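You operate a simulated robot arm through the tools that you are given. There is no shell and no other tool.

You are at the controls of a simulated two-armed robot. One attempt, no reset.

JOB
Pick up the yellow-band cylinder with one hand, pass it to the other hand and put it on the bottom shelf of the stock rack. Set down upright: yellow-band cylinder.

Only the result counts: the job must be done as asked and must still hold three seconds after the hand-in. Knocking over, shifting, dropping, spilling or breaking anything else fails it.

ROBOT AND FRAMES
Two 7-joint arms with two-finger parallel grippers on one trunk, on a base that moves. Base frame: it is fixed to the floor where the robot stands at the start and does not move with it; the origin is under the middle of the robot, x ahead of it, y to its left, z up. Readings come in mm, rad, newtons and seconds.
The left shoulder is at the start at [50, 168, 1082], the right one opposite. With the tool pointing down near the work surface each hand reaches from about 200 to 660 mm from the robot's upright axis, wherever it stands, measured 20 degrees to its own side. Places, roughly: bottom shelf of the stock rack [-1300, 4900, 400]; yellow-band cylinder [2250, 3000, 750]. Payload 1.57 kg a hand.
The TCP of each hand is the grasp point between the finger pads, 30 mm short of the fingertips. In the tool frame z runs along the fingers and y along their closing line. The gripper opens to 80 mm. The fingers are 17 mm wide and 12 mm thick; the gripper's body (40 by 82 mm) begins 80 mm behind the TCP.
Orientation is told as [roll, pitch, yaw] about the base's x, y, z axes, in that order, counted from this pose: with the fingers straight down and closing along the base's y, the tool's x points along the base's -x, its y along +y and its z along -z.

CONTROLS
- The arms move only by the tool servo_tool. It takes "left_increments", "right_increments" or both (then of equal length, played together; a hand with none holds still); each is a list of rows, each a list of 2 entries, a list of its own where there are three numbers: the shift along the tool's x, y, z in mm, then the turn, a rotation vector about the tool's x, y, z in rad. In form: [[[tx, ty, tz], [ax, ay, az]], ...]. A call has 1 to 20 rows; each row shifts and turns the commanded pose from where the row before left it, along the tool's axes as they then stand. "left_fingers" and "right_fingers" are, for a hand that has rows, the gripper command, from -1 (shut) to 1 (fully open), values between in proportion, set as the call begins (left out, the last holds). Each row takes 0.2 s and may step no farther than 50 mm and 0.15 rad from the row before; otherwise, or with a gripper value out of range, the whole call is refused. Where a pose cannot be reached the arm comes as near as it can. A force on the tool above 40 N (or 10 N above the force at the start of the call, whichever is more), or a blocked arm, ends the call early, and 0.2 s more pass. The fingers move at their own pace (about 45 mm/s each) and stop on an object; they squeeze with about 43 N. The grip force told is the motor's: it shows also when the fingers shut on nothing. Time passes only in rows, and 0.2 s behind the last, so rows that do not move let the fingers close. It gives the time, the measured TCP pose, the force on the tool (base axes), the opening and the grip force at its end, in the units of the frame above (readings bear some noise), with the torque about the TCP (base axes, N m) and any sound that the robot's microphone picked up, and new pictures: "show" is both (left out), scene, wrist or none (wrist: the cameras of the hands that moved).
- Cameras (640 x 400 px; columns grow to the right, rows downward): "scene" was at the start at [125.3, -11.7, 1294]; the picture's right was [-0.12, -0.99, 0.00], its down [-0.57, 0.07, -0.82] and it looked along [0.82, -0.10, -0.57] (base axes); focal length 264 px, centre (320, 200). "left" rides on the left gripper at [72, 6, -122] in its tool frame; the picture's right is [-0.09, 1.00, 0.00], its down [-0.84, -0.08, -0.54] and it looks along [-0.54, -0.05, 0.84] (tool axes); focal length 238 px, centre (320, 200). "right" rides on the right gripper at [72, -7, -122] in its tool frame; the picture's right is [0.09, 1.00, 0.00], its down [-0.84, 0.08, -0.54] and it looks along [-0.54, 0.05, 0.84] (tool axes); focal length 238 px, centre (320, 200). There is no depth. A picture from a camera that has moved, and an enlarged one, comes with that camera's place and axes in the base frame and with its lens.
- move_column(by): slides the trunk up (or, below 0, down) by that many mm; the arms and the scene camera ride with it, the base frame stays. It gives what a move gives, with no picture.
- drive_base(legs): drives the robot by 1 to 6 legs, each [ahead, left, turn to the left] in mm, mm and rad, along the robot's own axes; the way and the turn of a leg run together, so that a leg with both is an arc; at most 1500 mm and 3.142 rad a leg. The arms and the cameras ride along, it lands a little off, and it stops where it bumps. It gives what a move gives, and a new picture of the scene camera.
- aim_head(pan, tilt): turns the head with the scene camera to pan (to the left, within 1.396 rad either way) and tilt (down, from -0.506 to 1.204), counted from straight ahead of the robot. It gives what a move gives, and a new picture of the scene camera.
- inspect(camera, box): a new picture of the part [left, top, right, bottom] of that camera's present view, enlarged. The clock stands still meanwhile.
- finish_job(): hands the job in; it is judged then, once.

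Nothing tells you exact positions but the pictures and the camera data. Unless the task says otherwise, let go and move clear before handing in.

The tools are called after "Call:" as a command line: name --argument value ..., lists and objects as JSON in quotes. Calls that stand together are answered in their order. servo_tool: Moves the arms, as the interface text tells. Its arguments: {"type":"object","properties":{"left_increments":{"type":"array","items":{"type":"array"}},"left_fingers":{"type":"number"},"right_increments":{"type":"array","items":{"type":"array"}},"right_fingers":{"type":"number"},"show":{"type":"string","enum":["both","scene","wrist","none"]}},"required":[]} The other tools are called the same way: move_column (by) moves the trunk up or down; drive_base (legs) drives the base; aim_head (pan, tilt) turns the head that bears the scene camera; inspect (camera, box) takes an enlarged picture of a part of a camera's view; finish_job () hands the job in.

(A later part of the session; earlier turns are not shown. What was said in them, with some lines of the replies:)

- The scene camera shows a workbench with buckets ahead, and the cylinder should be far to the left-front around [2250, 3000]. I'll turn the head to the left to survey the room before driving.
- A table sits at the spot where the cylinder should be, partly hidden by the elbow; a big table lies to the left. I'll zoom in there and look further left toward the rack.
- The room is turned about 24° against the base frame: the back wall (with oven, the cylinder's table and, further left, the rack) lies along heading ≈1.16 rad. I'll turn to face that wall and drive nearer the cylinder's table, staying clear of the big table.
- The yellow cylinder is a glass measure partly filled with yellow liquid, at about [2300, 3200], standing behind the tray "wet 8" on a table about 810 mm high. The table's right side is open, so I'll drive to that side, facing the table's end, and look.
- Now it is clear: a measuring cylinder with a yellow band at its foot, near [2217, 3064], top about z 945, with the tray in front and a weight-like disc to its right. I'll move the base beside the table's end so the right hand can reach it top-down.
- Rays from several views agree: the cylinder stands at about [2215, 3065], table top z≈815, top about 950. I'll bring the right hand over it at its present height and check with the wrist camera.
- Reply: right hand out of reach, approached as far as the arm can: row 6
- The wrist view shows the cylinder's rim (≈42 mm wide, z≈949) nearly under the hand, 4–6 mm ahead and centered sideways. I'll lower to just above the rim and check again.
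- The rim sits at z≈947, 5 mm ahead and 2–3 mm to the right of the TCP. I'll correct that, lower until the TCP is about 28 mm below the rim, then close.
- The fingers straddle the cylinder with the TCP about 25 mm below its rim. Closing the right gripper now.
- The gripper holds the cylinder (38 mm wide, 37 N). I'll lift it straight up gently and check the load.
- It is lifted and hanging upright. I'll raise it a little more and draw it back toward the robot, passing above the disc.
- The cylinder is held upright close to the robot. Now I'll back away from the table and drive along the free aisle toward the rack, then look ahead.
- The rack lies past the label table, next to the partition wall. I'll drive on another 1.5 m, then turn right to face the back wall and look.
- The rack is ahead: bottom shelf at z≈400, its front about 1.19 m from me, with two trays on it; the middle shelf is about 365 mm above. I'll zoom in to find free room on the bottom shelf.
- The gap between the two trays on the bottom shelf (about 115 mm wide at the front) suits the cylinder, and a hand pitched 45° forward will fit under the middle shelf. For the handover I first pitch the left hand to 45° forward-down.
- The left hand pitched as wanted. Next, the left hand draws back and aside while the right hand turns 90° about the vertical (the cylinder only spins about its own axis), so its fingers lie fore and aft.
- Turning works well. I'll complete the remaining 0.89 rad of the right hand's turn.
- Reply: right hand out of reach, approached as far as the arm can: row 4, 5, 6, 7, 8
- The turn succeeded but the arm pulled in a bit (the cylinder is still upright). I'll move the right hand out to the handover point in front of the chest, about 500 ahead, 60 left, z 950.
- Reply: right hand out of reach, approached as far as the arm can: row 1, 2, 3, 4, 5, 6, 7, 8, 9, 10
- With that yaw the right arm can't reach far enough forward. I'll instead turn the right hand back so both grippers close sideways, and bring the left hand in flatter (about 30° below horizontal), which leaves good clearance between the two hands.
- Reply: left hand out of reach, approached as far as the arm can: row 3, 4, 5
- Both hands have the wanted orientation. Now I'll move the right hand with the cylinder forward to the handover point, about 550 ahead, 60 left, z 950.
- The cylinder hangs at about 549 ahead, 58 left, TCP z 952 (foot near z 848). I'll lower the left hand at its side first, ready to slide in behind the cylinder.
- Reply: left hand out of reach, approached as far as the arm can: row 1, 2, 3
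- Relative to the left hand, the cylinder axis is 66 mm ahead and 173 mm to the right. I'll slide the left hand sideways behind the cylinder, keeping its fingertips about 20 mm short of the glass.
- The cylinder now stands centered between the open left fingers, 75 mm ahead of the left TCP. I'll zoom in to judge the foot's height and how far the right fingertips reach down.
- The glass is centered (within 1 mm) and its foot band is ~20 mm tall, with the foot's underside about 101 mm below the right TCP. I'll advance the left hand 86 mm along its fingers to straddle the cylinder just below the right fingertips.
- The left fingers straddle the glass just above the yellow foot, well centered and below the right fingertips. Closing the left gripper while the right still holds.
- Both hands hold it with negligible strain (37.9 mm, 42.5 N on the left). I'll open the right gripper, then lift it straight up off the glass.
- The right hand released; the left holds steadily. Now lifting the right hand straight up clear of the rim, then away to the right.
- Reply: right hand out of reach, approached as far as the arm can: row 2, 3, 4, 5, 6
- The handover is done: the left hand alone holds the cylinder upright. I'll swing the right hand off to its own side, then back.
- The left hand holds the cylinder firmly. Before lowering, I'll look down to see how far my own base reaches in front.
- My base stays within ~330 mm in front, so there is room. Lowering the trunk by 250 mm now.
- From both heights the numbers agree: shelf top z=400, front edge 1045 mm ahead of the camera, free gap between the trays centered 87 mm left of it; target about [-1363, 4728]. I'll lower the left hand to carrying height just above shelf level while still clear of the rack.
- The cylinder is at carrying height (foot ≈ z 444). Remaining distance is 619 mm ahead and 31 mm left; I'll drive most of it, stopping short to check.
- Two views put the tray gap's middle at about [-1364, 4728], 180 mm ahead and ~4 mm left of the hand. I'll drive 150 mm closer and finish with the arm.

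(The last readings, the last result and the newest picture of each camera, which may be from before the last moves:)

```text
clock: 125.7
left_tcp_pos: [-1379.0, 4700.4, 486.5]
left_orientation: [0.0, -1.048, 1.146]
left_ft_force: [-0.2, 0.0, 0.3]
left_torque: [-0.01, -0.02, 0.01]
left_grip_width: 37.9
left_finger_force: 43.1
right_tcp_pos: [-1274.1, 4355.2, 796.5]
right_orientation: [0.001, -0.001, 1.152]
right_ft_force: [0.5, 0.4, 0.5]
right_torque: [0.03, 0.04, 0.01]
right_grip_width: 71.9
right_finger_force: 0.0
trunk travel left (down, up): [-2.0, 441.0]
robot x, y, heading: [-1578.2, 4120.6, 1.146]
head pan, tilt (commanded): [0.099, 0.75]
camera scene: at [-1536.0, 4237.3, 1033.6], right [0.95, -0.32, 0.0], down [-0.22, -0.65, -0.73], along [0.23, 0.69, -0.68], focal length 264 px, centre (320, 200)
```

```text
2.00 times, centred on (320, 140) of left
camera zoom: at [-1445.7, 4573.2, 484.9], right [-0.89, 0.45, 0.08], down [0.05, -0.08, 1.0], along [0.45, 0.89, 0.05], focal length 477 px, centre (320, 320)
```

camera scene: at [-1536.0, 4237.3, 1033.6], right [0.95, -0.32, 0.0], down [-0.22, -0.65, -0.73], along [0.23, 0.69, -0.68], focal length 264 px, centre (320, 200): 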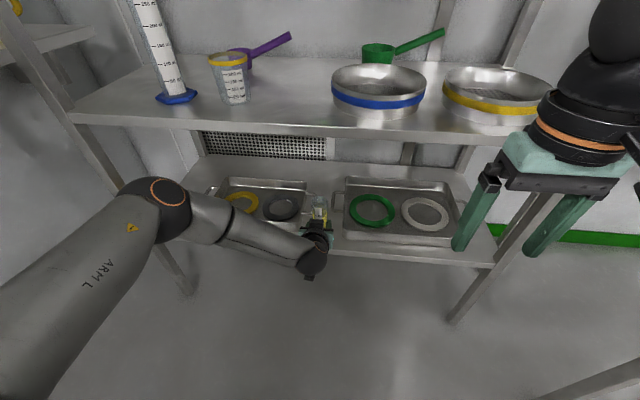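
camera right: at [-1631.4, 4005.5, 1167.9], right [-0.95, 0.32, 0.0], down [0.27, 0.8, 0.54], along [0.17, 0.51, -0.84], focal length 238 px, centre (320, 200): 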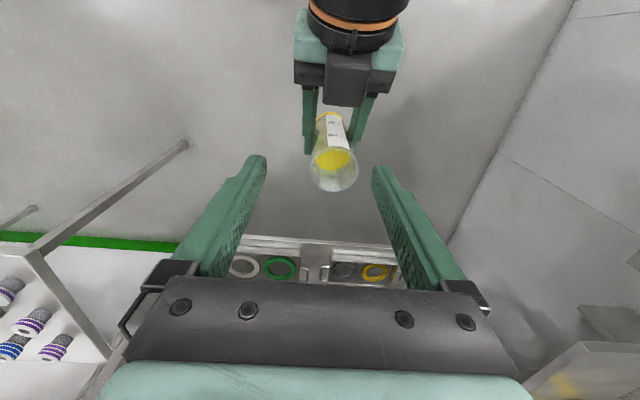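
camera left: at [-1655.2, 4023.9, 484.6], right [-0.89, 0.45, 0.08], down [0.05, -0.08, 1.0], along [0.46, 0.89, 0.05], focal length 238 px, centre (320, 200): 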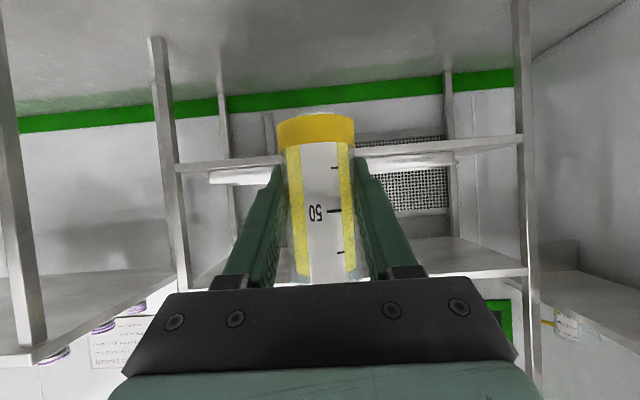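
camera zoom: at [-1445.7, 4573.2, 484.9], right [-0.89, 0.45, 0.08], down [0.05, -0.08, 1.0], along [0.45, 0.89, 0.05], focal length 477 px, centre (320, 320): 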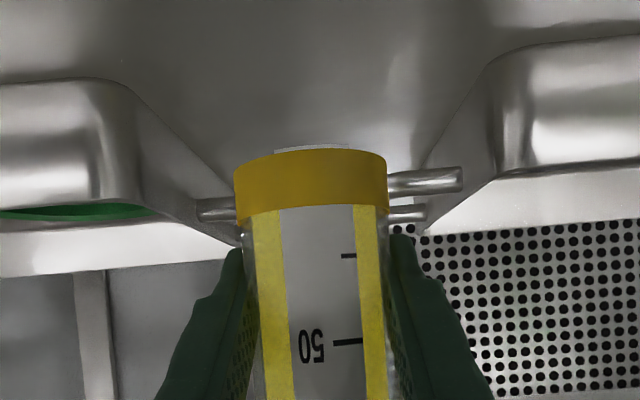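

The hand is 32 mm short of the spot and laterally centered in the gap. I'll move in with the arm and lower to a few mm above the shelf.

Call:
servo_tool --left_increments '[[[-5, 0, 9], [0, 0, 0]], [[-6, 0, 10], [0, 0, 0]], [[-5, 0, 8.7], [0, 0, 0]], [[5, 0, 3], [0, 0, 0]], [[8, 0, 4.5], [0, 0, 0]], [[8, 0, 4.5], [0, 0, 0]], [[6, 0, 3.5], [0, 0, 0]], [[4, 0, 2.3], [0, 0, 0]], [[0, 0, 0], [0, 0, 0]]]'

Call:
inspect --camera "scene" --box '[240, 150, 400, 290]'

Call:
inspect --camera "left" --box '[160, 40, 480, 240]'

```text
clock: 127.7
left_tcp_pos: [-1367.6, 4729.0, 450.2]
left_orientation: [0.0, -1.05, 1.147]
left_ft_force: [-0.7, -0.2, -0.2]
left_torque: [0.0, -0.03, -0.02]
left_grip_width: 37.7
left_finger_force: 43.2
right_tcp_pos: [-1273.9, 4355.2, 797.2]
right_orientation: [-0.001, 0.001, 1.153]
right_ft_force: [0.1, 0.2, -1.2]
right_torque: [0.01, 0.01, -0.01]
right_grip_width: 71.8
right_finger_force: 0.2
trunk travel left (down, up): [-2.0, 441.0]
robot x, y, heading: [-1574.1, 4125.2, 1.15]
head pan, tilt (commanded): [0.099, 0.75]
camera scene: at [-1536.0, 4237.4, 1033.6], right [0.95, -0.32, 0.0], down [-0.22, -0.65, -0.73], along [0.23, 0.69, -0.68], focal length 264 px, centre (320, 200)
camera left: at [-1432.8, 4602.2, 449.1], right [-0.89, 0.45, 0.08], down [0.05, -0.08, 1.0], along [0.45, 0.89, 0.05], focal length 238 px, centre (320, 200)
```

scene: 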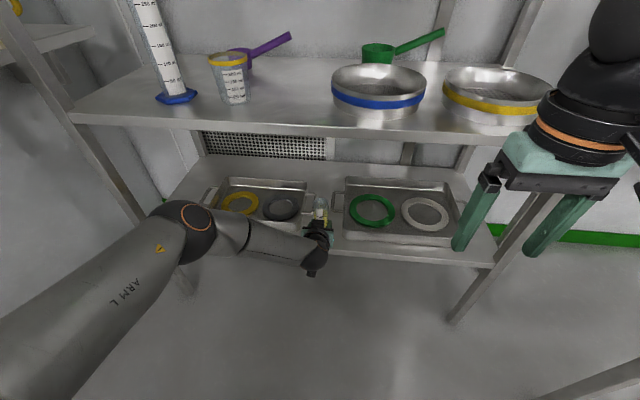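
left: 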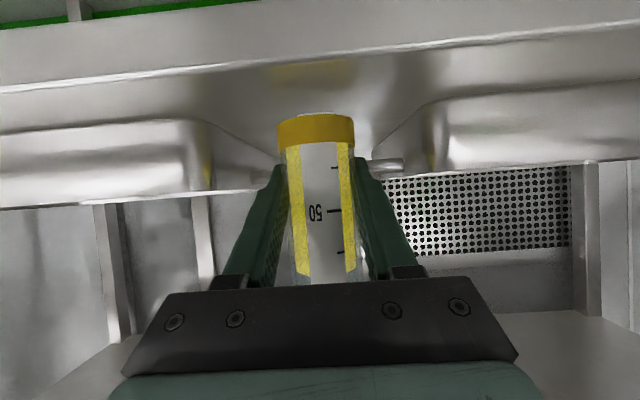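

```text
2.86 times, centred on (320, 220) of scene
camera zoom: at [-1536.0, 4237.4, 1033.6], right [0.95, -0.32, 0.0], down [-0.22, -0.65, -0.73], along [0.23, 0.69, -0.68], focal length 756 px, centre (320, 143)
```

zoom: 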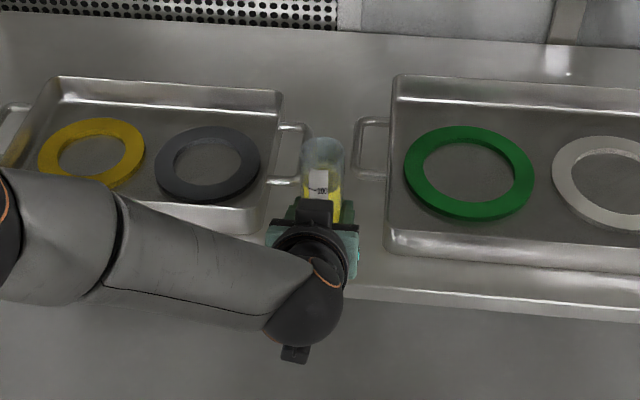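

```text
2.00 times, centred on (320, 140) of left
camera zoom: at [-1432.8, 4602.2, 449.1], right [-0.89, 0.45, 0.08], down [0.05, -0.08, 1.0], along [0.45, 0.89, 0.05], focal length 477 px, centre (320, 320)
```

zoom: 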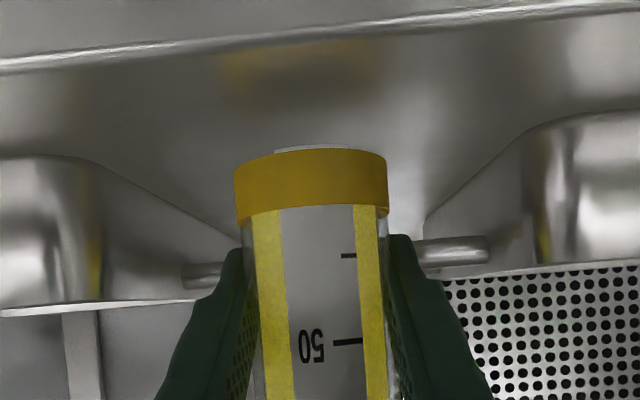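

The foot is about 6–9 mm above the shelf, in the middle of the gap. I'll lower in small steps and watch the force.

Call:
servo_tool --left_increments '[[[1.73, 0, 1.0], [0, 0, 0]], [[1.73, 0, 1.0], [0, 0, 0]], [[1.3, 0, 0.75], [0, 0, 0]], [[0, 0, 0], [0, 0, 0]]]' --show "none"

```text
clock: 128.7
left_tcp_pos: [-1367.3, 4729.3, 443.7]
left_orientation: [0.003, -1.05, 1.148]
left_ft_force: [-0.7, 0.7, 0.0]
left_torque: [0.0, 0.02, 0.04]
left_grip_width: 37.8
left_finger_force: 43.0
right_tcp_pos: [-1275.7, 4355.2, 797.0]
right_orientation: [-0.002, -0.001, 1.152]
right_ft_force: [-0.4, 0.0, -0.4]
right_torque: [-0.02, 0.03, -0.02]
right_grip_width: 71.9
right_finger_force: 0.0
trunk travel left (down, up): [-2.0, 441.0]
robot x, y, heading: [-1575.4, 4122.1, 1.15]
head pan, tilt (commanded): [0.099, 0.75]
```

Call:
servo_tool --left_increments '[[[0.87, 0, 0.5], [0, 0, 0]], [[0.87, 0, 0.5], [0, 0, 0]], [[0, 0, 0], [0, 0, 0]]]' --show "wrist"

Call:
inspect --camera "left" --box '[240, 60, 400, 160]'

```text
clock: 129.5
left_tcp_pos: [-1368.0, 4730.0, 442.8]
left_orientation: [0.003, -1.049, 1.148]
left_ft_force: [0.2, -0.6, 0.4]
left_torque: [0.0, 0.02, 0.01]
left_grip_width: 37.8
left_finger_force: 43.1
right_tcp_pos: [-1274.3, 4356.3, 797.7]
right_orientation: [-0.001, 0.0, 1.152]
right_ft_force: [0.7, -0.2, -0.5]
right_torque: [0.0, -0.01, 0.0]
right_grip_width: 72.2
right_finger_force: 0.0
trunk travel left (down, up): [-2.0, 441.0]
robot x, y, heading: [-1574.7, 4124.8, 1.149]
head pan, tilt (commanded): [0.099, 0.75]
camera left: at [-1432.7, 4601.9, 441.3], right [-0.89, 0.45, 0.08], down [0.05, -0.08, 1.0], along [0.45, 0.89, 0.05], focal length 238 px, centre (320, 200)
```

left: 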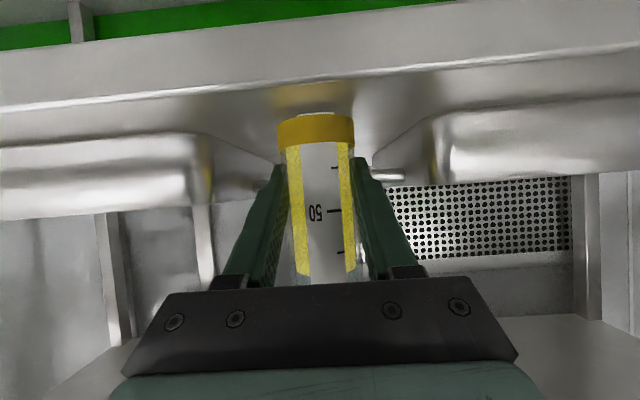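

```text
4.00 times, centred on (320, 110) of left
camera zoom: at [-1432.7, 4601.9, 441.3], right [-0.89, 0.45, 0.08], down [0.05, -0.08, 1.0], along [0.45, 0.89, 0.05], focal length 953 px, centre (320, 560)
```

zoom: 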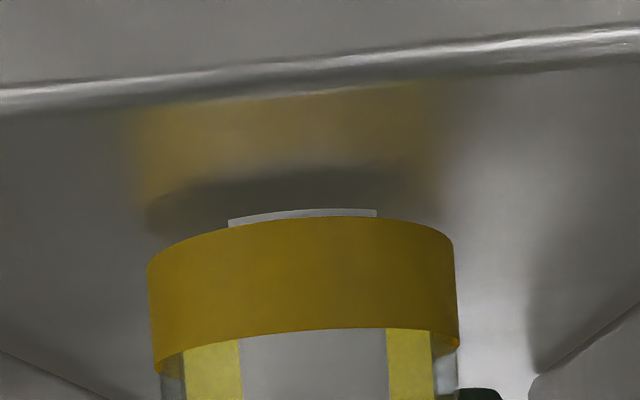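

The reflection shows about 2–3 mm still between foot and shelf, and no contact force yet. Lowering 1 mm at a time.

Call:
servo_tool --left_increments '[[[0.87, 0, 0.5], [0, 0, 0]], [[0.43, 0, 0.25], [0, 0, 0]], [[0, 0, 0], [0, 0, 0]]]' --show "none"

Call:
inspect --camera "left" --box '[240, 60, 400, 160]'

```text
clock: 130.3
left_tcp_pos: [-1368.9, 4730.2, 441.1]
left_orientation: [0.001, -1.05, 1.149]
left_ft_force: [0.1, -0.5, 0.5]
left_torque: [0.01, 0.02, -0.01]
left_grip_width: 37.7
left_finger_force: 43.2
right_tcp_pos: [-1274.6, 4354.9, 797.9]
right_orientation: [0.001, 0.002, 1.151]
right_ft_force: [-1.0, 0.2, 0.4]
right_torque: [-0.02, 0.01, 0.03]
right_grip_width: 72.0
right_finger_force: 0.0
trunk travel left (down, up): [-2.0, 441.0]
robot x, y, heading: [-1576.4, 4122.6, 1.143]
head pan, tilt (commanded): [0.099, 0.75]
```

```text
4.00 times, centred on (320, 110) of left
camera zoom: at [-1433.0, 4602.4, 440.3], right [-0.89, 0.45, 0.08], down [0.05, -0.08, 1.0], along [0.45, 0.89, 0.05], focal length 953 px, centre (320, 560)
```

zoom: 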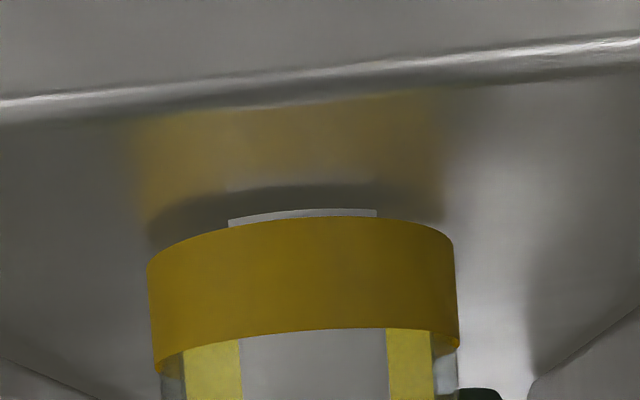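

Call:
servo_tool --left_increments '[[[0.43, 0, 0.25], [0, 0, 0]], [[0.43, 0, 0.25], [0, 0, 0]], [[0, 0, 0], [0, 0, 0]]]' --show "none"

Call:
inspect --camera "left" --box '[240, 60, 400, 160]'

```text
clock: 131.1
left_tcp_pos: [-1367.3, 4729.3, 440.7]
left_orientation: [0.001, -1.051, 1.148]
left_ft_force: [0.1, 0.3, -1.4]
left_torque: [0.03, 0.04, -0.02]
left_grip_width: 37.7
left_finger_force: 43.2
right_tcp_pos: [-1274.4, 4355.7, 797.2]
right_orientation: [0.001, -0.001, 1.151]
right_ft_force: [-0.8, 0.0, 0.1]
right_torque: [-0.04, 0.02, -0.02]
right_grip_width: 71.8
right_finger_force: 0.1
trunk travel left (down, up): [-2.0, 441.0]
robot x, y, heading: [-1576.2, 4122.6, 1.146]
head pan, tilt (commanded): [0.099, 0.75]
```

```text
4.00 times, centred on (320, 110) of left
camera zoom: at [-1432.6, 4602.3, 439.2], right [-0.89, 0.45, 0.08], down [0.05, -0.08, 1.0], along [0.45, 0.89, 0.05], focal length 953 px, centre (320, 560)
```

zoom: 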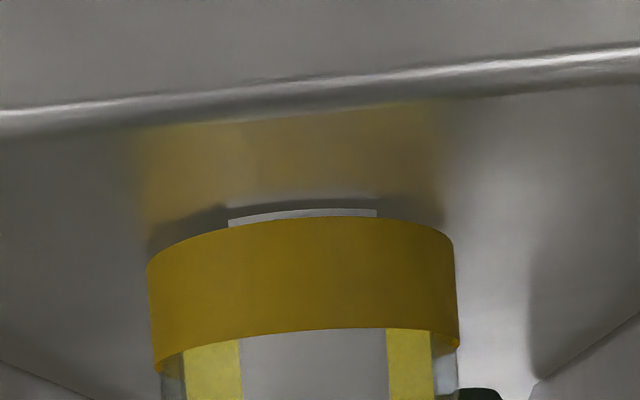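

Call:
servo_tool --left_increments '[[[0.43, 0, 0.25], [0, 0, 0]], [[0.43, 0, 0.25], [0, 0, 0]], [[0, 0, 0], [0, 0, 0]]]' --show "none"

Call:
inspect --camera "left" --box '[240, 60, 400, 160]'

```text
clock: 131.9
left_tcp_pos: [-1366.5, 4730.4, 440.3]
left_orientation: [0.001, -1.049, 1.148]
left_ft_force: [-0.1, -0.9, 0.0]
left_torque: [-0.02, -0.04, 0.04]
left_grip_width: 37.7
left_finger_force: 42.9
right_tcp_pos: [-1274.4, 4355.9, 797.9]
right_orientation: [0.0, 0.0, 1.152]
right_ft_force: [0.0, 0.4, 0.9]
right_torque: [0.03, 0.04, -0.03]
right_grip_width: 72.0
right_finger_force: 0.1
trunk travel left (down, up): [-2.0, 441.0]
robot x, y, heading: [-1572.3, 4125.0, 1.148]
head pan, tilt (commanded): [0.099, 0.75]
```

```text
4.00 times, centred on (320, 110) of left
camera zoom: at [-1432.0, 4602.2, 438.4], right [-0.89, 0.45, 0.08], down [0.05, -0.08, 1.0], along [0.45, 0.89, 0.05], focal length 953 px, centre (320, 560)
```

zoom: 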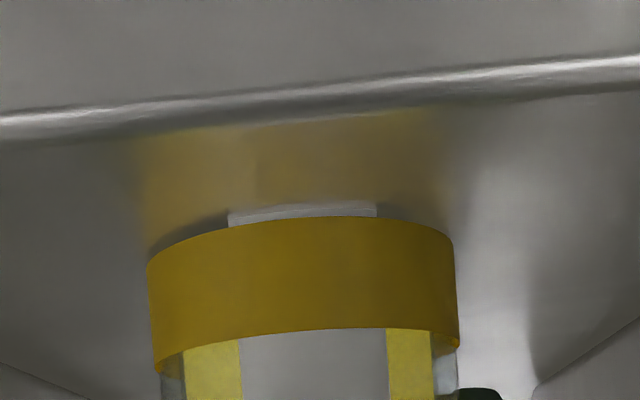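

Call:
servo_tool --left_increments '[[[0.43, 0, 0.25], [0, 0, 0]], [[0.26, 0, 0.15], [0, 0, 0]], [[0, 0, 0], [0, 0, 0]]]' --show "none"

Call:
inspect --camera "left" --box '[240, 60, 400, 160]'

```text
clock: 132.7
left_tcp_pos: [-1366.5, 4729.5, 439.6]
left_orientation: [0.001, -1.051, 1.148]
left_ft_force: [1.0, -0.9, 3.3]
left_torque: [-0.09, -0.01, -0.01]
left_grip_width: 37.7
left_finger_force: 42.7
right_tcp_pos: [-1276.2, 4355.2, 798.7]
right_orientation: [-0.001, -0.002, 1.153]
right_ft_force: [-1.5, -0.5, -0.5]
right_torque: [-0.01, 0.02, 0.01]
right_grip_width: 72.3
right_finger_force: 0.0
trunk travel left (down, up): [-2.0, 441.0]
robot x, y, heading: [-1575.8, 4121.1, 1.155]
head pan, tilt (commanded): [0.099, 0.75]
```

```text
4.00 times, centred on (320, 110) of left
camera zoom: at [-1432.0, 4602.5, 438.2], right [-0.89, 0.45, 0.08], down [0.05, -0.08, 1.0], along [0.45, 0.89, 0.05], focal length 953 px, centre (320, 560)
```

zoom: 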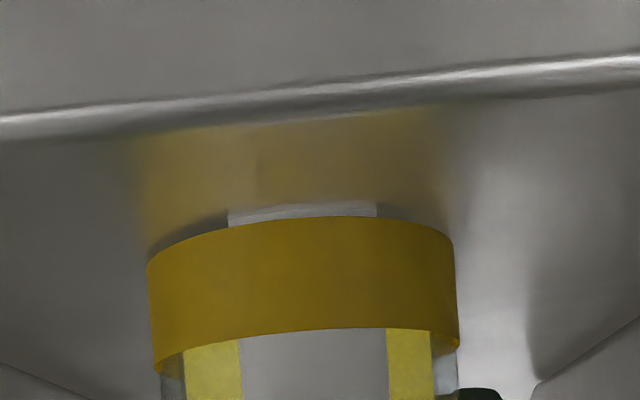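

Contact is felt (3.3 N upward) and the foot sits on the shelf. Opening the left gripper part-way to release it.

Call:
servo_tool --left_increments '[[[0, 0, 0], [0, 0, 0]], [[0, 0, 0], [0, 0, 0]], [[0, 0, 0], [0, 0, 0]], [[0, 0, 0], [0, 0, 0]]]' --left_fingers 0.55

Call:
inspect --camera "left" --box '[160, 60, 480, 260]'

```text
clock: 133.7
left_tcp_pos: [-1367.4, 4729.9, 438.3]
left_orientation: [0.001, -1.048, 1.148]
left_ft_force: [0.7, -0.2, -0.8]
left_torque: [-0.03, -0.03, -0.01]
left_grip_width: 62.1
left_finger_force: 0.0
right_tcp_pos: [-1274.7, 4355.5, 797.3]
right_orientation: [0.001, 0.0, 1.152]
right_ft_force: [-0.9, 0.7, -0.6]
right_torque: [-0.01, -0.01, -0.02]
right_grip_width: 71.9
right_finger_force: 0.1
trunk travel left (down, up): [-2.0, 441.0]
robot x, y, heading: [-1575.6, 4125.6, 1.144]
head pan, tilt (commanded): [0.099, 0.75]
camera scene: at [-1536.0, 4237.2, 1033.6], right [0.95, -0.32, 0.0], down [-0.22, -0.65, -0.73], along [0.23, 0.69, -0.68], focal length 264 px, centre (320, 200)
camera left: at [-1432.3, 4602.3, 437.7], right [-0.89, 0.45, 0.08], down [0.05, -0.08, 1.0], along [0.45, 0.89, 0.05], focal length 238 px, centre (320, 200)
```

scene: 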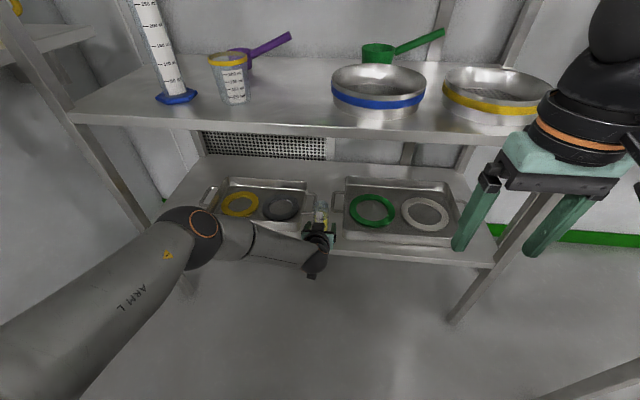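
left: 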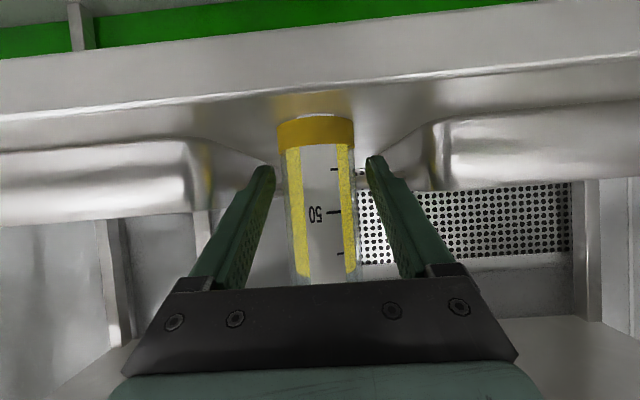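

```text
2.00 times, centred on (320, 160) of left
camera zoom: at [-1432.3, 4602.3, 437.7], right [-0.89, 0.45, 0.08], down [0.05, -0.08, 1.0], along [0.45, 0.89, 0.05], focal length 477 px, centre (320, 280)
```

zoom: 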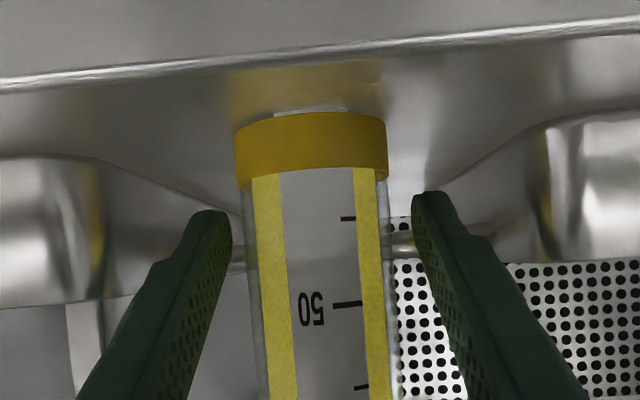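

The fingers are open with clear gaps both sides and the cylinder stands by itself. Now I'll draw the left hand straight back along its fingers.

Call:
servo_tool --left_increments '[[[0, 0, -6], [0, 0, 0]], [[0, 0, -12], [0, 0, 0]], [[0, 0, -18], [0, 0, 0]], [[0, 0, -20], [0, 0, 0]], [[0, 0, -22], [0, 0, 0]], [[0, 0, -22], [0, 0, 0]], [[0, 0, -20], [0, 0, 0]], [[0, 0, 0], [0, 0, 0]]]'

```text
clock: 135.5
left_tcp_pos: [-1409.8, 4635.6, 499.6]
left_orientation: [0.001, -1.051, 1.149]
left_ft_force: [0.5, 0.1, 0.2]
left_torque: [0.04, -0.01, 0.0]
left_grip_width: 61.9
left_finger_force: 0.1
right_tcp_pos: [-1275.2, 4356.0, 797.0]
right_orientation: [-0.001, 0.001, 1.152]
right_ft_force: [0.0, -0.2, 0.5]
right_torque: [0.02, 0.02, 0.04]
right_grip_width: 71.9
right_finger_force: 0.1
trunk travel left (down, up): [-2.0, 441.0]
robot x, y, heading: [-1574.7, 4118.3, 1.15]
head pan, tilt (commanded): [0.099, 0.75]
camera scene: at [-1536.1, 4237.2, 1033.6], right [0.95, -0.32, 0.0], down [-0.22, -0.65, -0.73], along [0.23, 0.69, -0.68], focal length 264 px, centre (320, 200)
camera left: at [-1475.3, 4507.8, 497.9], right [-0.89, 0.45, 0.08], down [0.05, -0.08, 1.0], along [0.45, 0.89, 0.05], focal length 238 px, centre (320, 200)
```

scene: 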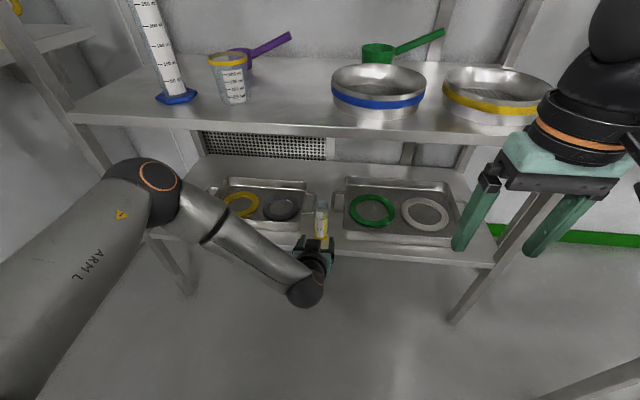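
left: 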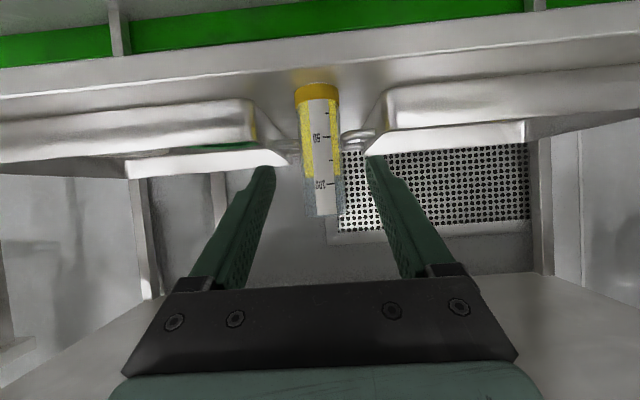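

The cylinder stands upright on the bottom shelf and the hand is clear of it. I'll back the robot off and take a final look.

Call:
drive_base --legs '[[-350, 0, 0]]'

Call:
inspect --camera "scene" --box '[200, 80, 460, 242]'

Call:
inspect --camera "left" --box '[160, 60, 480, 260]'

```text
clock: 137.8
left_tcp_pos: [-1552.3, 4320.4, 497.7]
left_orientation: [0.001, -1.05, 1.152]
left_ft_force: [0.2, -0.3, -1.0]
left_torque: [-0.04, -0.05, 0.06]
left_grip_width: 61.7
left_finger_force: 0.0
right_tcp_pos: [-1416.3, 4041.2, 796.9]
right_orientation: [0.0, -0.001, 1.153]
right_ft_force: [0.8, 0.5, 0.7]
right_torque: [-0.02, -0.01, 0.01]
right_grip_width: 71.7
right_finger_force: 0.1
trunk travel left (down, up): [-2.0, 441.0]
robot x, y, heading: [-1717.9, 3809.5, 1.15]
head pan, tilt (commanded): [0.099, 0.75]
camera scene: at [-1677.2, 3922.4, 1033.6], right [0.95, -0.31, 0.0], down [-0.21, -0.65, -0.73], along [0.23, 0.69, -0.68], focal length 264 px, centre (320, 200)
```

scene: 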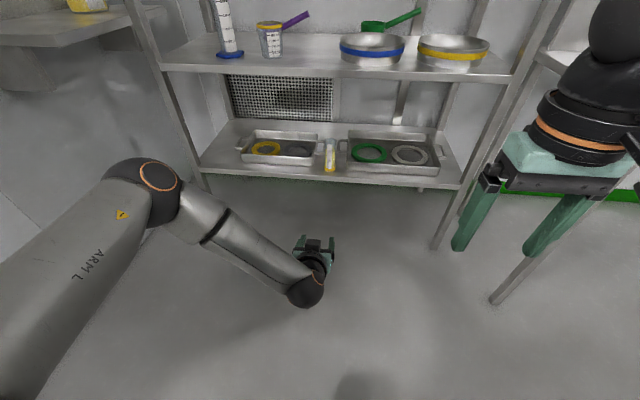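

```text
2.46 times, centred on (330, 161) of scene
camera zoom: at [-1677.2, 3922.4, 1033.6], right [0.95, -0.31, 0.0], down [-0.21, -0.65, -0.73], along [0.23, 0.69, -0.68], focal length 651 px, centre (295, 296)
```

zoom: 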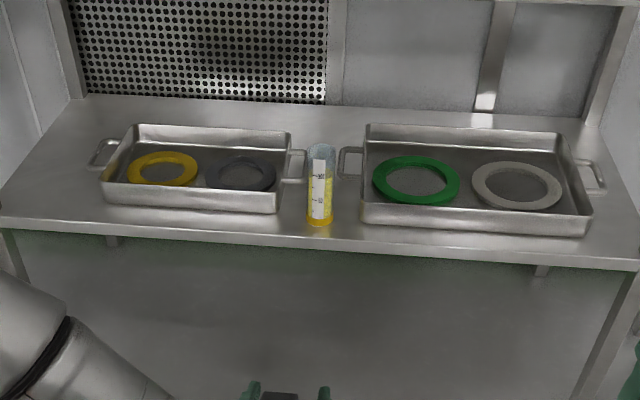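

```text
2.00 times, centred on (320, 160) of left
camera zoom: at [-1617.0, 4193.2, 497.7], right [-0.89, 0.45, 0.08], down [0.05, -0.08, 1.0], along [0.45, 0.89, 0.05], focal length 477 px, centre (320, 280)
```

zoom: 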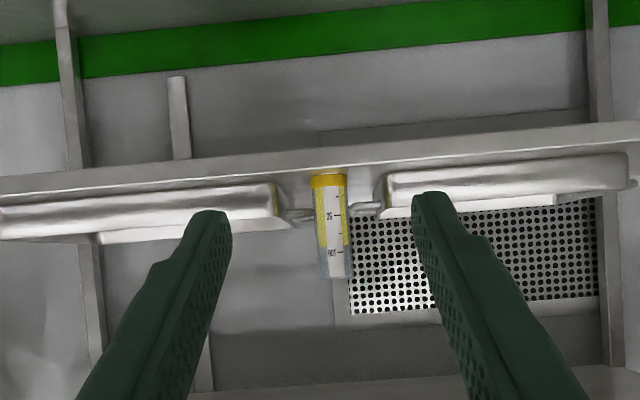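

The yellow-band cylinder stands upright on the bottom shelf between the two trays. Nothing around it has moved, and both hands are clear, so I'm handing the job in.

Call:
finish_job

```text
The job is handed in.
```

The yellow-band cylinder is standing upright on the bottom shelf of the stock rack, in the gap between the two trays. The job is handed in, but I haven't had the verdict back.

- **Pick-up:** the right hand lifted the cylinder straight up from behind the "wet 8" tray on its table.
- **Handover:** the left hand gripped it just above the yellow foot, in front of the robot, and then the right hand let go. It stayed upright throughout, and I saw no spill in the pictures.
- **Placing:** I lowered it until the force reading showed contact with the shelf. It sits about 50 mm behind the front edge. I then released it and backed the robot away 350 mm.

In the last pictures the cylinder is upright, the trays look undisturbed, and both hands are clear. None of the readings or pictures showed contact with anything else along the way.
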